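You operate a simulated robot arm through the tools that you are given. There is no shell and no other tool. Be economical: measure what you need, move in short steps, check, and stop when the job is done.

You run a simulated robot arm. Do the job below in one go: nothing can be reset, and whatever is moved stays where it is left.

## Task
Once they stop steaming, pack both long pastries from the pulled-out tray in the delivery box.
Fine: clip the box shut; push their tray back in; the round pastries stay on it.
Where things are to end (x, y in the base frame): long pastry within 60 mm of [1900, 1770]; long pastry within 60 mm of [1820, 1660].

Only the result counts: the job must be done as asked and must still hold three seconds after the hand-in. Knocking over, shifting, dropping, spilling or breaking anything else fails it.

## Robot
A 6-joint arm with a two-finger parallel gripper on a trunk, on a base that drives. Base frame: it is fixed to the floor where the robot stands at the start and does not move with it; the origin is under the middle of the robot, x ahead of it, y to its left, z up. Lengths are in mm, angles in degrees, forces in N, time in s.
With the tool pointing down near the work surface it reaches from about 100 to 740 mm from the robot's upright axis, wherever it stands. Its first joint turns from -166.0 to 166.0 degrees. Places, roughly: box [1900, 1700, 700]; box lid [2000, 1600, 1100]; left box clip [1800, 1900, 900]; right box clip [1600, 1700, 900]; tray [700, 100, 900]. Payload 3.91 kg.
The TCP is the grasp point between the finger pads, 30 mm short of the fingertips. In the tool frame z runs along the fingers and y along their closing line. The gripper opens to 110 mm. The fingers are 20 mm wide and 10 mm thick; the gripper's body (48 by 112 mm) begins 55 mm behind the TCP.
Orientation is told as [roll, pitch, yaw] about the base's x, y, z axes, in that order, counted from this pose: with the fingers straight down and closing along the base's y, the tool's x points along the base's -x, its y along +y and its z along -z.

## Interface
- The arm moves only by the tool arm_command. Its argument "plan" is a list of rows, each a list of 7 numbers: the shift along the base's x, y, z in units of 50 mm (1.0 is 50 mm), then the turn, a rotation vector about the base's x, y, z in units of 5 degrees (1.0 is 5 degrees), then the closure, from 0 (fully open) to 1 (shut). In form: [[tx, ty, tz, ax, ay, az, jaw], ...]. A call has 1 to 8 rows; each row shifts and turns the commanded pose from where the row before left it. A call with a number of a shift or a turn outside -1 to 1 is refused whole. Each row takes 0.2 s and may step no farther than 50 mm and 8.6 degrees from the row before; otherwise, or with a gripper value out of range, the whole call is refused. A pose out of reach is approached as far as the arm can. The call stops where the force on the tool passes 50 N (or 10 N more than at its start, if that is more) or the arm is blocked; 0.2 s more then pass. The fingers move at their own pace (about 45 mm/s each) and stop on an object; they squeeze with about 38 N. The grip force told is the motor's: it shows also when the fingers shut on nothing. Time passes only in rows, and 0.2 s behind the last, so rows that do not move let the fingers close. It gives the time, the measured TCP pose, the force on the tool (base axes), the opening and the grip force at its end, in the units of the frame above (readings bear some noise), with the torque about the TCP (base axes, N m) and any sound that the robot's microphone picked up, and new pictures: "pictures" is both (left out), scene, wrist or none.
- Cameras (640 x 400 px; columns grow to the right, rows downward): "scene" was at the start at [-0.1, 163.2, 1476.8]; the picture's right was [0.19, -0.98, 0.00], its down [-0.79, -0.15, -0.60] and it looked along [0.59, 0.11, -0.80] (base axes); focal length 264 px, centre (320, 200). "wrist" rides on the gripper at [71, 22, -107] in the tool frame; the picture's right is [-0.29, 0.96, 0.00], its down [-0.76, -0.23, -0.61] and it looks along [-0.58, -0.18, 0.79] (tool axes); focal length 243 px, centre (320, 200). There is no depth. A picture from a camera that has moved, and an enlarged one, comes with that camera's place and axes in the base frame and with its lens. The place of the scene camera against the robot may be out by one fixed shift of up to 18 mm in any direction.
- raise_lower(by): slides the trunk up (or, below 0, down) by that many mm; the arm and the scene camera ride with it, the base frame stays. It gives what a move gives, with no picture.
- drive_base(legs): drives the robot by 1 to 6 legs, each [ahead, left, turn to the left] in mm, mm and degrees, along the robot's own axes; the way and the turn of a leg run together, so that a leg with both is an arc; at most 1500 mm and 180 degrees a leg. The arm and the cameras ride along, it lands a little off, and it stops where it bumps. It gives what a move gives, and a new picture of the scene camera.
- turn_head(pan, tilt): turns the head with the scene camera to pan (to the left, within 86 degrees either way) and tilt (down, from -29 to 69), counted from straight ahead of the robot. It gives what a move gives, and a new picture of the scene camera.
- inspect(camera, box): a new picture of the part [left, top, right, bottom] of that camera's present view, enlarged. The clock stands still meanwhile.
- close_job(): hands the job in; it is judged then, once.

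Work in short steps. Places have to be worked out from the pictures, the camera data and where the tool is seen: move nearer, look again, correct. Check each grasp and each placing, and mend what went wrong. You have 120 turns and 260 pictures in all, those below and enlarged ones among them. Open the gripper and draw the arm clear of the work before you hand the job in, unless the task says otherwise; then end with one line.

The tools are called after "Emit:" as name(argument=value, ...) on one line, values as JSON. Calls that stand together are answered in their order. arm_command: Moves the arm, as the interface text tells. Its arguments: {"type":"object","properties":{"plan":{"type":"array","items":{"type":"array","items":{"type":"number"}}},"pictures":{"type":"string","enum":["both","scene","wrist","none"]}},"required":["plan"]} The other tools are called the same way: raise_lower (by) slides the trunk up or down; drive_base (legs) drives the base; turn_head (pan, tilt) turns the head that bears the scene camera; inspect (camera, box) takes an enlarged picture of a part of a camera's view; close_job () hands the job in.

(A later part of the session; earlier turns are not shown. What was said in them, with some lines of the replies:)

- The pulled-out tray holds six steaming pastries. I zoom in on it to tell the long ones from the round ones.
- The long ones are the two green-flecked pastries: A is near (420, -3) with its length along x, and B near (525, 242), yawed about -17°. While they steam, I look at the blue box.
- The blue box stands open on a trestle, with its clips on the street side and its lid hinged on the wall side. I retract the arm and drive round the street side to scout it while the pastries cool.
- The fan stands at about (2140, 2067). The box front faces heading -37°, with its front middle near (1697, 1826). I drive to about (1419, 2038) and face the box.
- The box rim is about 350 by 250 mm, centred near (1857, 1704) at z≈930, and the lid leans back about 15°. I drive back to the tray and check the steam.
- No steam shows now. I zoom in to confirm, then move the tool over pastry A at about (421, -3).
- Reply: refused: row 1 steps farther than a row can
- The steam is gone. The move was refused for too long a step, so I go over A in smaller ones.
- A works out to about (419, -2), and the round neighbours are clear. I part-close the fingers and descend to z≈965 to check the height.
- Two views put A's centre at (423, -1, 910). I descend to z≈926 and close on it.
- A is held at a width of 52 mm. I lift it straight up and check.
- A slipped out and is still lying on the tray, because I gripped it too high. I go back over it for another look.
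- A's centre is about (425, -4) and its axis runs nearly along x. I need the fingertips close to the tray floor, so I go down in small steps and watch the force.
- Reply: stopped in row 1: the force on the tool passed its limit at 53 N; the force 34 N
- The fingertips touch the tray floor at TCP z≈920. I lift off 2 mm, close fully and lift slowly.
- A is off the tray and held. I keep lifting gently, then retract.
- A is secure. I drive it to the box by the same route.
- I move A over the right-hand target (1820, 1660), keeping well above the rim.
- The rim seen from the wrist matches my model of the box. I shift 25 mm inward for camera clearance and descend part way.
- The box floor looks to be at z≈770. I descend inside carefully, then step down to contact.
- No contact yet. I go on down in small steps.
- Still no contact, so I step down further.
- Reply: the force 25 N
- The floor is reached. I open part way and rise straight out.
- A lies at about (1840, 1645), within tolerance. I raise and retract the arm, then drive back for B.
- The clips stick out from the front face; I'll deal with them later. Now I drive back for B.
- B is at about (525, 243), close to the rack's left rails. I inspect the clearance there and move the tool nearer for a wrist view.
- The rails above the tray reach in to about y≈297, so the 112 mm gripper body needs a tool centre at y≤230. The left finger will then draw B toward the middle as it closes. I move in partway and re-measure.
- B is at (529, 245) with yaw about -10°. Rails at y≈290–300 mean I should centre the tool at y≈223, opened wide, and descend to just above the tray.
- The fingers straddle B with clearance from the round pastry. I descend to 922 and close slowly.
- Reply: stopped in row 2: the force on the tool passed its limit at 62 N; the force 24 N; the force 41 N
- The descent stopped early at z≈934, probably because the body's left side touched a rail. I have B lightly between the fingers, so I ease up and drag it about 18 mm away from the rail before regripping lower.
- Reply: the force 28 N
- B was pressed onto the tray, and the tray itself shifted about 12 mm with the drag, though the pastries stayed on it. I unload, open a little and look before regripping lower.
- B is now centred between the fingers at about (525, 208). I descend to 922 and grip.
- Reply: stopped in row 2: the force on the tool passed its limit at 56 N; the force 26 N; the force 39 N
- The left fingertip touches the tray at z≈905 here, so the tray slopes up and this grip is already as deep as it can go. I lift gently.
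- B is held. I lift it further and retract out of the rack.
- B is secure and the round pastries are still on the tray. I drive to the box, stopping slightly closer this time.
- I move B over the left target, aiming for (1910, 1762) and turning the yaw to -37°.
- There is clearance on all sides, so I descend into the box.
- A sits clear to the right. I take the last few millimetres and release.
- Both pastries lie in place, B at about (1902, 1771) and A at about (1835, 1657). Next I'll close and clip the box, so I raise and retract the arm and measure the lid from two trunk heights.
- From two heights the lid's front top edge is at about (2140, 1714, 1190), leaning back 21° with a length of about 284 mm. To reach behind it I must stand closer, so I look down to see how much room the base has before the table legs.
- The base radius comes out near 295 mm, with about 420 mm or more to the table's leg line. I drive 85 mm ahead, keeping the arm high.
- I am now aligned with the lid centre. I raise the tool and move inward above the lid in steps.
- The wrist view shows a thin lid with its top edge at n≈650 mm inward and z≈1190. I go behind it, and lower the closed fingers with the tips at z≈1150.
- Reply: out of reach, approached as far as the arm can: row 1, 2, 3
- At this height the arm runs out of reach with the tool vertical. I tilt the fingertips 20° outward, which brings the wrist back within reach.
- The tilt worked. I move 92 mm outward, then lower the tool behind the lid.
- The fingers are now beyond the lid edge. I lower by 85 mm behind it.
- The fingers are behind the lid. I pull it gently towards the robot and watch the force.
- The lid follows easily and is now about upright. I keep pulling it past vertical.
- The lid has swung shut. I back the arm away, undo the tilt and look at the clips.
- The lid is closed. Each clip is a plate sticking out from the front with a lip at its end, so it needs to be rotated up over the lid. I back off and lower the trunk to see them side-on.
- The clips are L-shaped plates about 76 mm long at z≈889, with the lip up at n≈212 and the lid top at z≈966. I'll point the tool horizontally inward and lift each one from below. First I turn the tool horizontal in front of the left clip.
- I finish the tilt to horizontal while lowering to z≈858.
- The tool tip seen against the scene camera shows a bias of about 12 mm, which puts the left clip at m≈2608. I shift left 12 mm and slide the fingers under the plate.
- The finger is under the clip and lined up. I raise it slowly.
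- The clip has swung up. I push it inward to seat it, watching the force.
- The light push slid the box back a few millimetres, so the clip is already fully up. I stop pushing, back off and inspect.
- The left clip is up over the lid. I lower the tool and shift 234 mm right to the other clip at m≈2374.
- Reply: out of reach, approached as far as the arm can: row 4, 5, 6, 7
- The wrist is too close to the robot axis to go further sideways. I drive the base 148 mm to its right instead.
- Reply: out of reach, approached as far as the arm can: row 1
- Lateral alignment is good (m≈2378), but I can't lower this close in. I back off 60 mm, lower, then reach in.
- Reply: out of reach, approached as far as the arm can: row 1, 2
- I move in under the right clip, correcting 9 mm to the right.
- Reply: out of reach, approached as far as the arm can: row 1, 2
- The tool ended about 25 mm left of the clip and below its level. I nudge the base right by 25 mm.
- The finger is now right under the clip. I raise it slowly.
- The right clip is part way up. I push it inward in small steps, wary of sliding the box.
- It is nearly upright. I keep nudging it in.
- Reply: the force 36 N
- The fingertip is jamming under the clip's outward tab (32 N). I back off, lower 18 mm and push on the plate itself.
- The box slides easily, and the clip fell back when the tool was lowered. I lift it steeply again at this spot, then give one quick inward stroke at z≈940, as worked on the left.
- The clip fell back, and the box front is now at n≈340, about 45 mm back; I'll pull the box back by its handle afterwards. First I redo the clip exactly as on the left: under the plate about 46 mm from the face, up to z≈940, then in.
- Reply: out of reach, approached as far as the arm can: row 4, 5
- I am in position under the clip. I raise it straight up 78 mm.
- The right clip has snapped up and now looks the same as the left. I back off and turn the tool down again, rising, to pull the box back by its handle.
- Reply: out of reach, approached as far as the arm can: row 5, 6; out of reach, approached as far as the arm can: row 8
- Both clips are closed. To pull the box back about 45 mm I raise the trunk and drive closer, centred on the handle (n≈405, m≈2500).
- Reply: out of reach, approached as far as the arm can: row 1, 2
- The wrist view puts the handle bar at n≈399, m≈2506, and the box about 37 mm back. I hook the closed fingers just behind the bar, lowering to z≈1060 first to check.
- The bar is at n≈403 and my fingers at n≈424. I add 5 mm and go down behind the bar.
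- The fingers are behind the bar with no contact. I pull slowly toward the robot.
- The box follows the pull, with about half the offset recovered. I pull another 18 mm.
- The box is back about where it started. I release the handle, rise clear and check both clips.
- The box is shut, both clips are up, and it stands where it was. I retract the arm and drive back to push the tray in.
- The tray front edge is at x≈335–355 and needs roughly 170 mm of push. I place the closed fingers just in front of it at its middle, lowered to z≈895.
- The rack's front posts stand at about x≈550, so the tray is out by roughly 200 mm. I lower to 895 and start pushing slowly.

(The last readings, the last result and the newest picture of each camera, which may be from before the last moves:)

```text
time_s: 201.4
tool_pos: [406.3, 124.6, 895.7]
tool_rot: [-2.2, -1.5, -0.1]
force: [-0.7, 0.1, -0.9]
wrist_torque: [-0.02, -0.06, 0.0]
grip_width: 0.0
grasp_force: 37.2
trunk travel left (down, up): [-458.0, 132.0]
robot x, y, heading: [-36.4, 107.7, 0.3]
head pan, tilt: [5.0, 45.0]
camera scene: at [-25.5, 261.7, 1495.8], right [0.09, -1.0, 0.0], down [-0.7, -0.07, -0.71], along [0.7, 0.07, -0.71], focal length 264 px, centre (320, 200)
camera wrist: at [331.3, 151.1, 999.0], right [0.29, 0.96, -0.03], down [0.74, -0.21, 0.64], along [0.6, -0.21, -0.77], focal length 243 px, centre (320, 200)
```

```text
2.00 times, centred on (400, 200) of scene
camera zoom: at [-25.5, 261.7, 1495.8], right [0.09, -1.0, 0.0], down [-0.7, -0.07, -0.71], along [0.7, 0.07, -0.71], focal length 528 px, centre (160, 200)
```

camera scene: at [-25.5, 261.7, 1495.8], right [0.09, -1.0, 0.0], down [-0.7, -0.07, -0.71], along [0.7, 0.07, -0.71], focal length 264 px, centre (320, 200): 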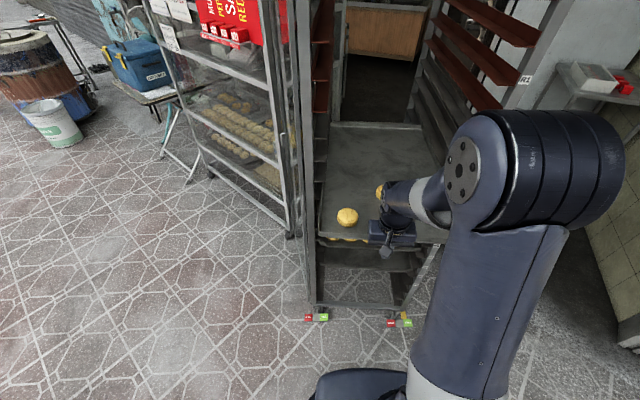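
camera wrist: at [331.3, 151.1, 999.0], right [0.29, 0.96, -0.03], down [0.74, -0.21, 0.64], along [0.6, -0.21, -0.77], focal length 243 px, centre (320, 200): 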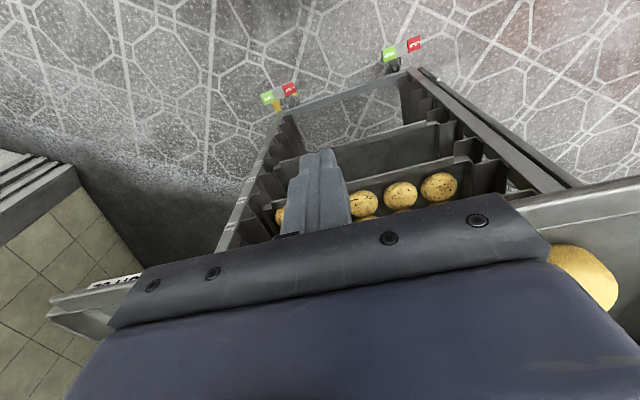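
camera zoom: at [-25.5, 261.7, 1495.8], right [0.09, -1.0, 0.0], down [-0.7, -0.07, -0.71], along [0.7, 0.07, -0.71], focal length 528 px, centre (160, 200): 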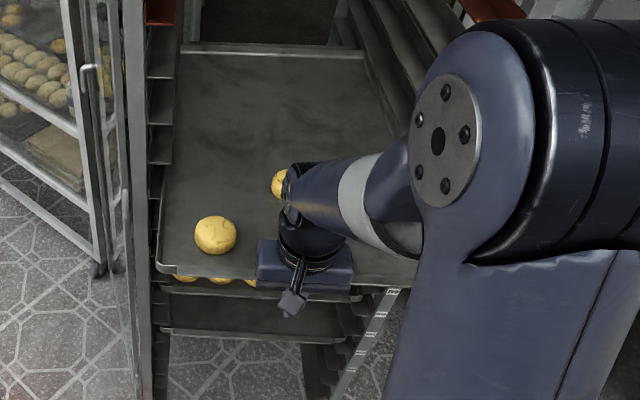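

The tray slides easily with almost no force. Below it are fully inserted trays whose front edges I can use as a reference. I raise the tips 10 mm and push another 60 mm.

Emit:
arm_command(plan=[[0, 0, 0.2, 0, 0, 0, 1], [0.4, 0, 0, 0, 0, 0, 1], [0.4, 0, 0, 0, 0, 0, 1], [0.4, 0, 0, 0, 0, 0, 1]], pictures="both")

Emit:
inspect(camera="scene", box=[290, 100, 510, 300])

```text
time_s: 202.4
tool_pos: [466.4, 124.3, 906.5]
tool_rot: [-2.2, -1.7, -0.1]
force: [-0.5, 0.8, -0.3]
wrist_torque: [-0.02, 0.03, -0.03]
grip_width: 0.0
grasp_force: 37.6
trunk travel left (down, up): [-458.0, 132.0]
robot x, y, heading: [-32.5, 105.0, 0.5]
head pan, tilt: [5.0, 45.0]
camera scene: at [-25.3, 261.7, 1495.8], right [0.09, -1.0, 0.0], down [-0.7, -0.07, -0.71], along [0.7, 0.07, -0.71], focal length 264 px, centre (320, 200)
camera wrist: at [391.4, 150.3, 1009.6], right [0.29, 0.96, -0.03], down [0.74, -0.21, 0.64], along [0.6, -0.21, -0.77], focal length 243 px, centre (320, 200)
```

scene: 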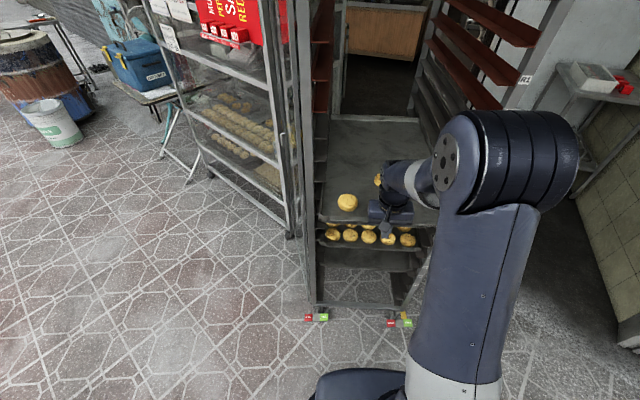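
wrist: 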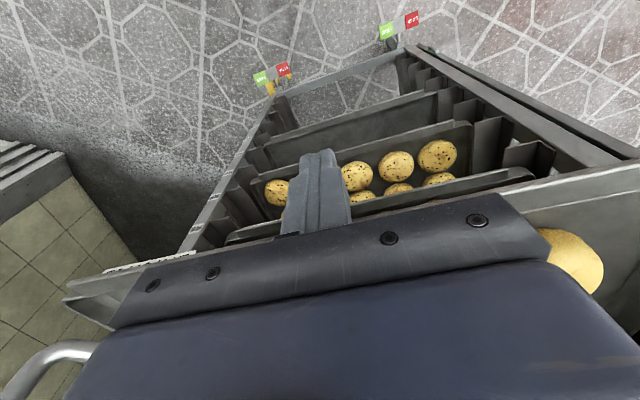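

```text
2.00 times, centred on (400, 200) of scene
camera zoom: at [-25.3, 261.7, 1495.8], right [0.09, -1.0, 0.0], down [-0.7, -0.07, -0.71], along [0.7, 0.07, -0.71], focal length 528 px, centre (160, 200)
```

zoom: 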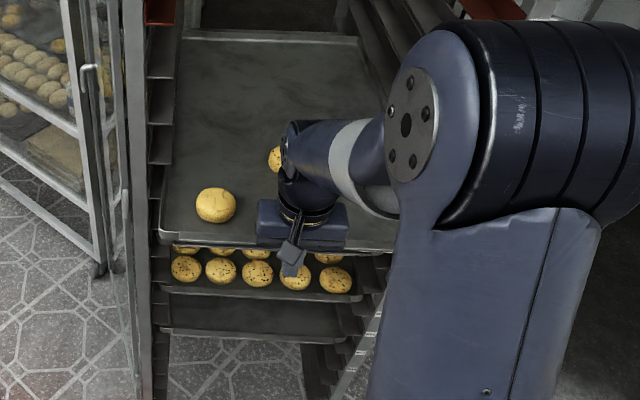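

The tray front is now near the fronts of the inserted trays. I back the arm off to see the alignment clearly.

Emit:
arm_command(plan=[[-0.8, 0, 0, 0, 0, 0, 1], [-0.9, 0, 0.2, 0, 0, 0, 1], [-0.7, 0, 0.7, 0, 0, 0, 1], [-0.5, -0.4, 0.7, 0, 0, 0, 1], [-0.5, -0.4, 0.7, 0, 0, 0, 1], [-0.5, -0.4, 0.7, 0, 0, 0, 1]], pictures="none")

Emit:
turn_head(pan=-8, tilt=45)

Emit:
inspect(camera="scene", box=[210, 100, 430, 320])

Emit:
inspect(camera="wrist", box=[0, 0, 640, 400])

```text
time_s: 203.8
tool_pos: [270.0, 65.3, 1057.1]
tool_rot: [-2.2, -1.4, -0.2]
force: [0.6, -0.6, -0.3]
wrist_torque: [0.02, 0.0, -0.01]
grip_width: 0.1
grasp_force: 38.2
trunk travel left (down, up): [-458.0, 132.0]
robot x, y, heading: [-33.3, 107.7, 0.3]
head pan, tilt: [5.0, 45.0]
```

```text
time_s: 204.6
tool_pos: [272.1, 64.1, 1055.3]
tool_rot: [-2.3, -1.6, -0.2]
force: [0.2, 0.4, -0.2]
wrist_torque: [-0.04, 0.02, -0.01]
grip_width: 0.0
grasp_force: 38.0
trunk travel left (down, up): [-458.0, 132.0]
robot x, y, heading: [-29.6, 103.7, 0.3]
head pan, tilt: [-8.0, 45.0]
camera scene: at [-25.8, 243.3, 1495.8], right [-0.13, -0.99, 0.0], down [-0.7, 0.09, -0.71], along [0.7, -0.09, -0.71], focal length 264 px, centre (320, 200)
```

scene: 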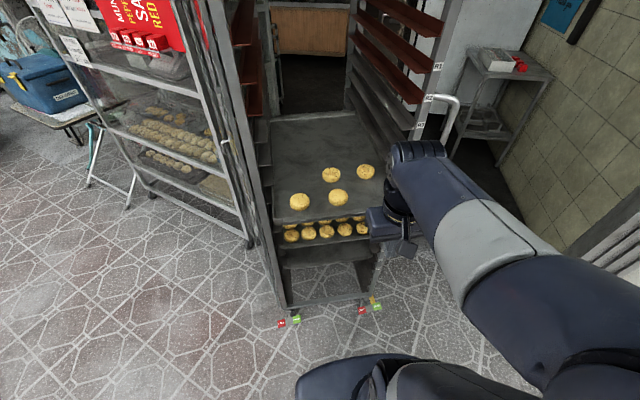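

```text
1.82 times, centred on (320, 210) of scene
camera zoom: at [-25.8, 243.3, 1495.8], right [-0.13, -0.99, 0.0], down [-0.7, 0.09, -0.71], along [0.7, -0.09, -0.71], focal length 480 px, centre (320, 182)
```

zoom: 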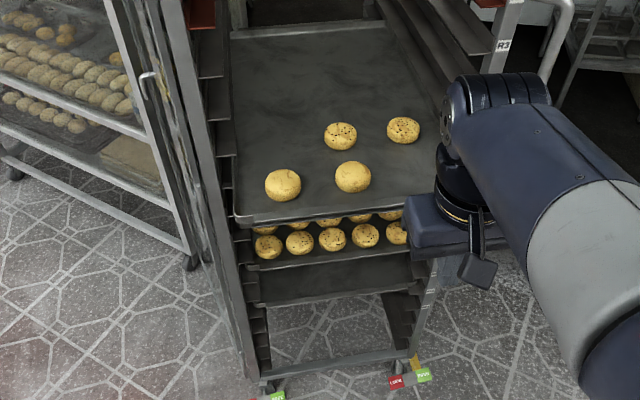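

```text
1.00 times, centred on (320, 200) of wrist (not enlarged: the box is as wide or as high as the picture)
camera zoom: at [196.0, 91.0, 1159.7], right [0.29, 0.96, -0.03], down [0.74, -0.21, 0.64], along [0.6, -0.21, -0.77], focal length 243 px, centre (320, 200)
```

zoom: 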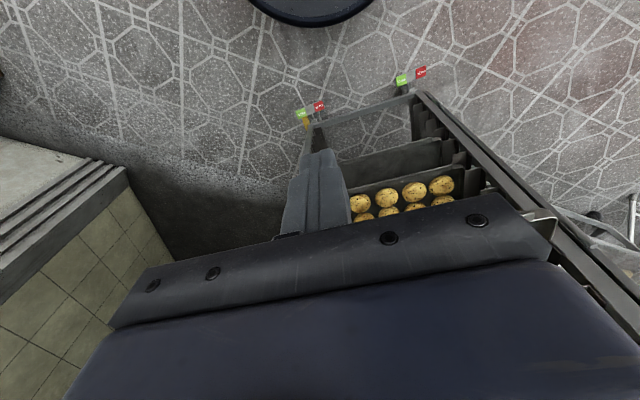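

All four round pastries are in place. Our tray still seems to stick out 40–50 mm beyond the trays below, so I bring the fingers back and push 42 mm more.

Emit:
arm_command(plan=[[0.5, 0.4, -0.7, 0, 0, 0, 1], [0.5, 0.4, -0.7, 0, 0, 0, 1], [0.5, 0.4, -0.7, 0, 0, 0, 1], [0.7, 0, -0.7, 0, 0, 0, 1], [0.9, 0, -0.2, 0, 0, 0, 1], [0.8, 0, 0, 0, 0, 0, 1], [0.4, 0, 0, 0, 0, 0, 1], [0.44, 0, 0, 0, 0, 0, 1]], pictures="both")

Emit:
inspect(camera="scene", box=[210, 100, 430, 320])

```text
time_s: 206.3
tool_pos: [506.8, 123.6, 905.0]
tool_rot: [-2.2, -1.6, -0.2]
force: [-1.5, 1.0, -0.8]
wrist_torque: [-0.03, -0.03, 0.0]
grip_width: 0.1
grasp_force: 37.3
trunk travel left (down, up): [-458.0, 132.0]
robot x, y, heading: [-29.0, 104.8, 0.5]
head pan, tilt: [-8.0, 45.0]
camera scene: at [-25.8, 243.3, 1495.8], right [-0.13, -0.99, 0.0], down [-0.7, 0.09, -0.71], along [0.7, -0.09, -0.71], focal length 264 px, centre (320, 200)
camera wrist: at [432.5, 150.2, 1008.8], right [0.29, 0.96, -0.03], down [0.74, -0.21, 0.64], along [0.6, -0.21, -0.77], focal length 243 px, centre (320, 200)
```

scene: 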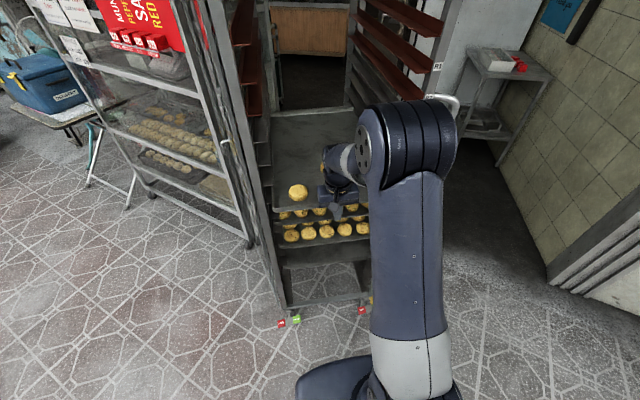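
wrist: 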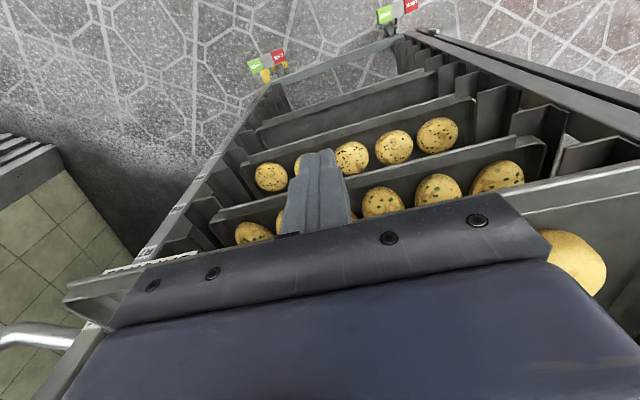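

```text
1.82 times, centred on (320, 210) of scene
camera zoom: at [-25.8, 243.3, 1495.8], right [-0.13, -0.99, 0.0], down [-0.7, 0.09, -0.71], along [0.7, -0.09, -0.71], focal length 480 px, centre (320, 182)
```

zoom: 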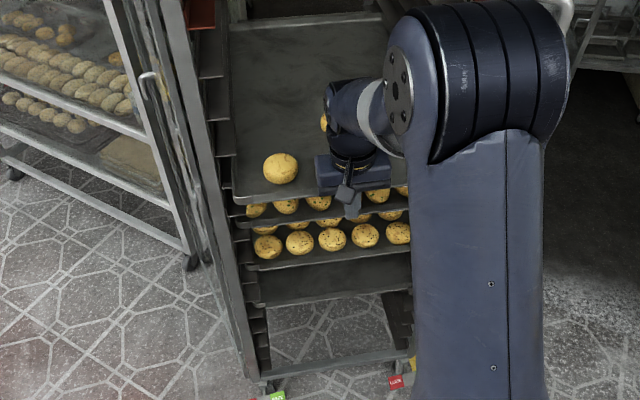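

A green-flecked tray has appeared one level below, and by the edge spacing ours needs about 46 mm more to line up. I push that far.

Emit:
arm_command(plan=[[0.3, 0, 0.06, 0, 0, 0, 1], [0.3, 0, 0, 0, 0, 0, 1], [0.3, 0, 0, 0, 0, 0, 1]], pictures="wrist")

Emit:
inspect(camera="scene", box=[210, 100, 430, 320])

```text
time_s: 207.2
tool_pos: [552.0, 124.5, 908.6]
tool_rot: [-2.2, -1.7, -0.2]
force: [-2.0, 0.7, -0.2]
wrist_torque: [-0.03, -0.03, 0.03]
grip_width: 0.0
grasp_force: 37.2
trunk travel left (down, up): [-458.0, 132.0]
robot x, y, heading: [-34.5, 107.9, 0.2]
head pan, tilt: [-8.0, 45.0]
camera wrist: at [477.7, 150.8, 1011.8], right [0.29, 0.96, -0.03], down [0.74, -0.21, 0.64], along [0.6, -0.21, -0.77], focal length 243 px, centre (320, 200)
```

wrist: 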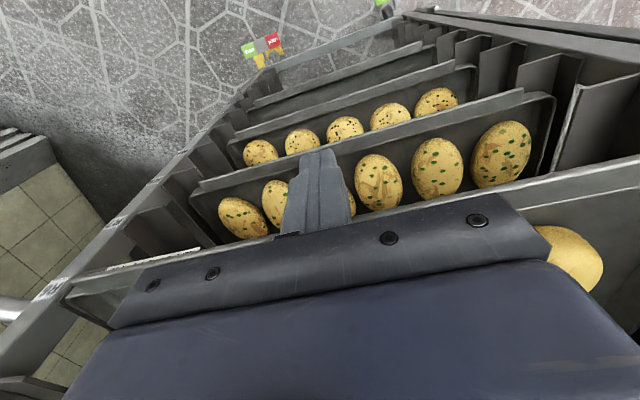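

```text
1.82 times, centred on (320, 210) of scene
camera zoom: at [-25.9, 243.3, 1495.9], right [-0.13, -0.99, 0.0], down [-0.7, 0.09, -0.71], along [0.7, -0.09, -0.71], focal length 480 px, centre (320, 182)
```

zoom: 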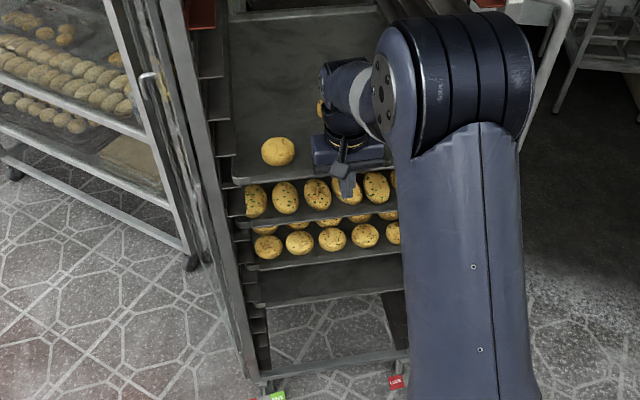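

The tray fronts are now evenly spaced to within a few millimetres. I give one last 5 mm nudge, then withdraw the arm straight out.

Emit:
arm_command(plan=[[0.1, 0, 0, 0, 0, 0, 1], [-0.8, 0, 0, 0, 0, 0, 1], [-0.9, 0, 0, 0, 0, 0, 1], [-0.9, 0, 0.2, 0, 0, 0, 1], [-0.8, 0, 0.5, 0, 0, 0, 1], [-0.7, 0, 0.7, 0, 0, 0, 0.5], [-0.7, 0, 0.7, 0, 0, 0, 0], [-0.7, 0, 0.7, 0, 0, 0, 0]], pictures="both")

Emit:
inspect(camera="scene", box=[210, 80, 430, 300])

Emit:
turn_head(pan=45, tilt=20)

Emit:
inspect(camera="scene", box=[270, 130, 430, 270])

```text
time_s: 208.9
tool_pos: [281.4, 124.6, 1049.7]
tool_rot: [-2.2, -1.5, -0.2]
force: [0.2, -0.2, -0.4]
wrist_torque: [-0.03, -0.02, 0.0]
grip_width: 67.4
grasp_force: 0.1
trunk travel left (down, up): [-458.0, 132.0]
robot x, y, heading: [-32.6, 105.1, 0.5]
head pan, tilt: [-8.0, 45.0]
camera scene: at [-25.8, 243.2, 1495.8], right [-0.13, -0.99, 0.0], down [-0.7, 0.09, -0.71], along [0.7, -0.09, -0.71], focal length 264 px, centre (320, 200)
camera wrist: at [207.1, 150.2, 1152.6], right [0.29, 0.96, -0.03], down [0.74, -0.21, 0.64], along [0.6, -0.21, -0.77], focal length 243 px, centre (320, 200)
```

scene: 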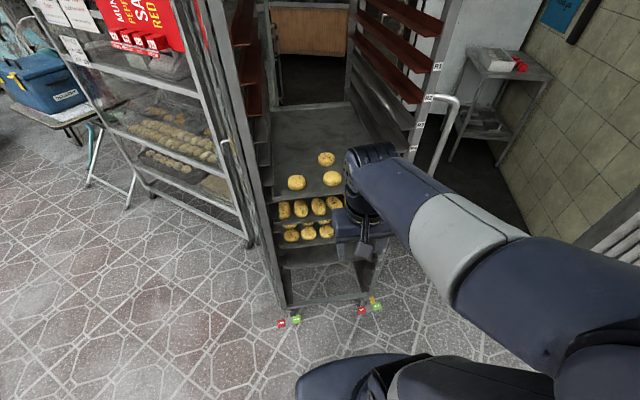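
wrist: 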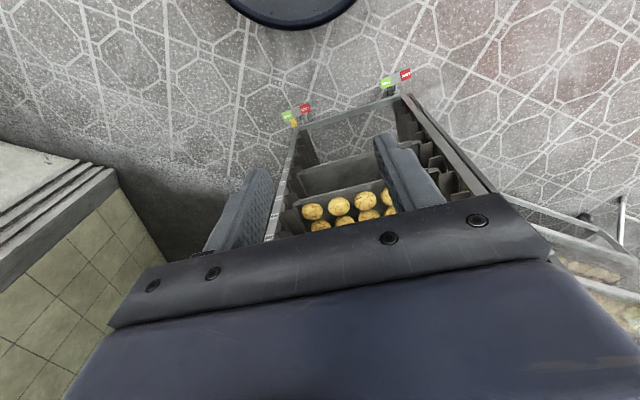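

```text
1.82 times, centred on (320, 190) of scene
camera zoom: at [-25.8, 243.2, 1495.8], right [-0.13, -0.99, 0.0], down [-0.7, 0.09, -0.71], along [0.7, -0.09, -0.71], focal length 480 px, centre (320, 218)
```

zoom: 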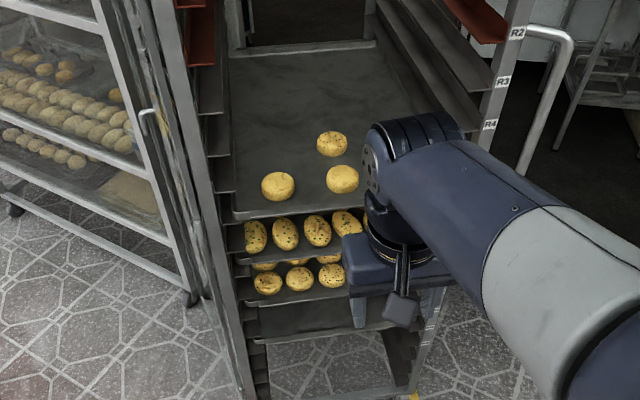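

```text
time_s: 210.2
tool_pos: [282.8, 124.8, 1049.2]
tool_rot: [-2.2, -1.4, -0.2]
force: [-0.3, -0.2, -0.1]
wrist_torque: [-0.01, 0.02, 0.02]
grip_width: 110.2
grasp_force: 0.0
trunk travel left (down, up): [-458.0, 132.0]
robot x, y, heading: [-29.9, 104.1, 0.2]
head pan, tilt: [45.0, 20.0]
camera scene: at [-40.9, 320.3, 1534.5], right [0.71, -0.7, 0.0], down [-0.24, -0.24, -0.94], along [0.66, 0.67, -0.34], focal length 264 px, centre (320, 200)
```

scene: 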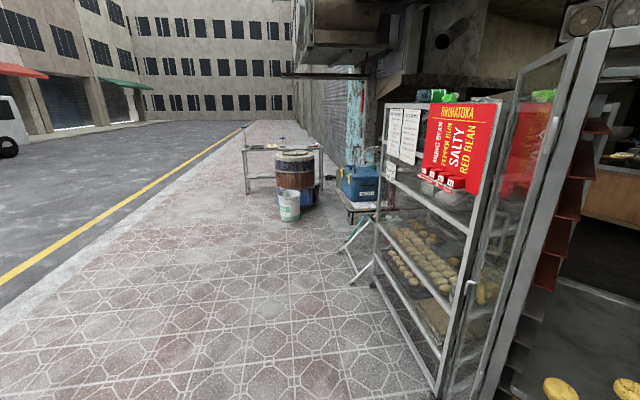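

```text
2.86 times, centred on (350, 200) of scene
camera zoom: at [-40.9, 320.3, 1534.5], right [0.71, -0.7, 0.0], down [-0.24, -0.24, -0.94], along [0.66, 0.67, -0.34], focal length 754 px, centre (234, 200)
```

zoom: 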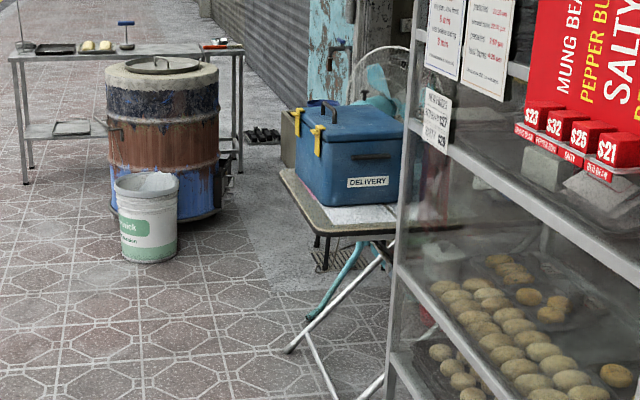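

The tray is in with the round pastries on it, the box is shut with both clips up, and the gripper is open and clear. I hand the job in.

Emit:
close_job()

```text
The job is handed in.
```

I packed both long pastries in the delivery box after they stopped steaming, shut and clipped the box, and pushed the tray back in with the round pastries on it. The box slid about 40 mm while I closed the clips; I pulled it back by its handle to about where it stood. I couldn't re-measure the pastries with the lid shut: just before closing, they lay about 2 mm and 15 mm from their targets.
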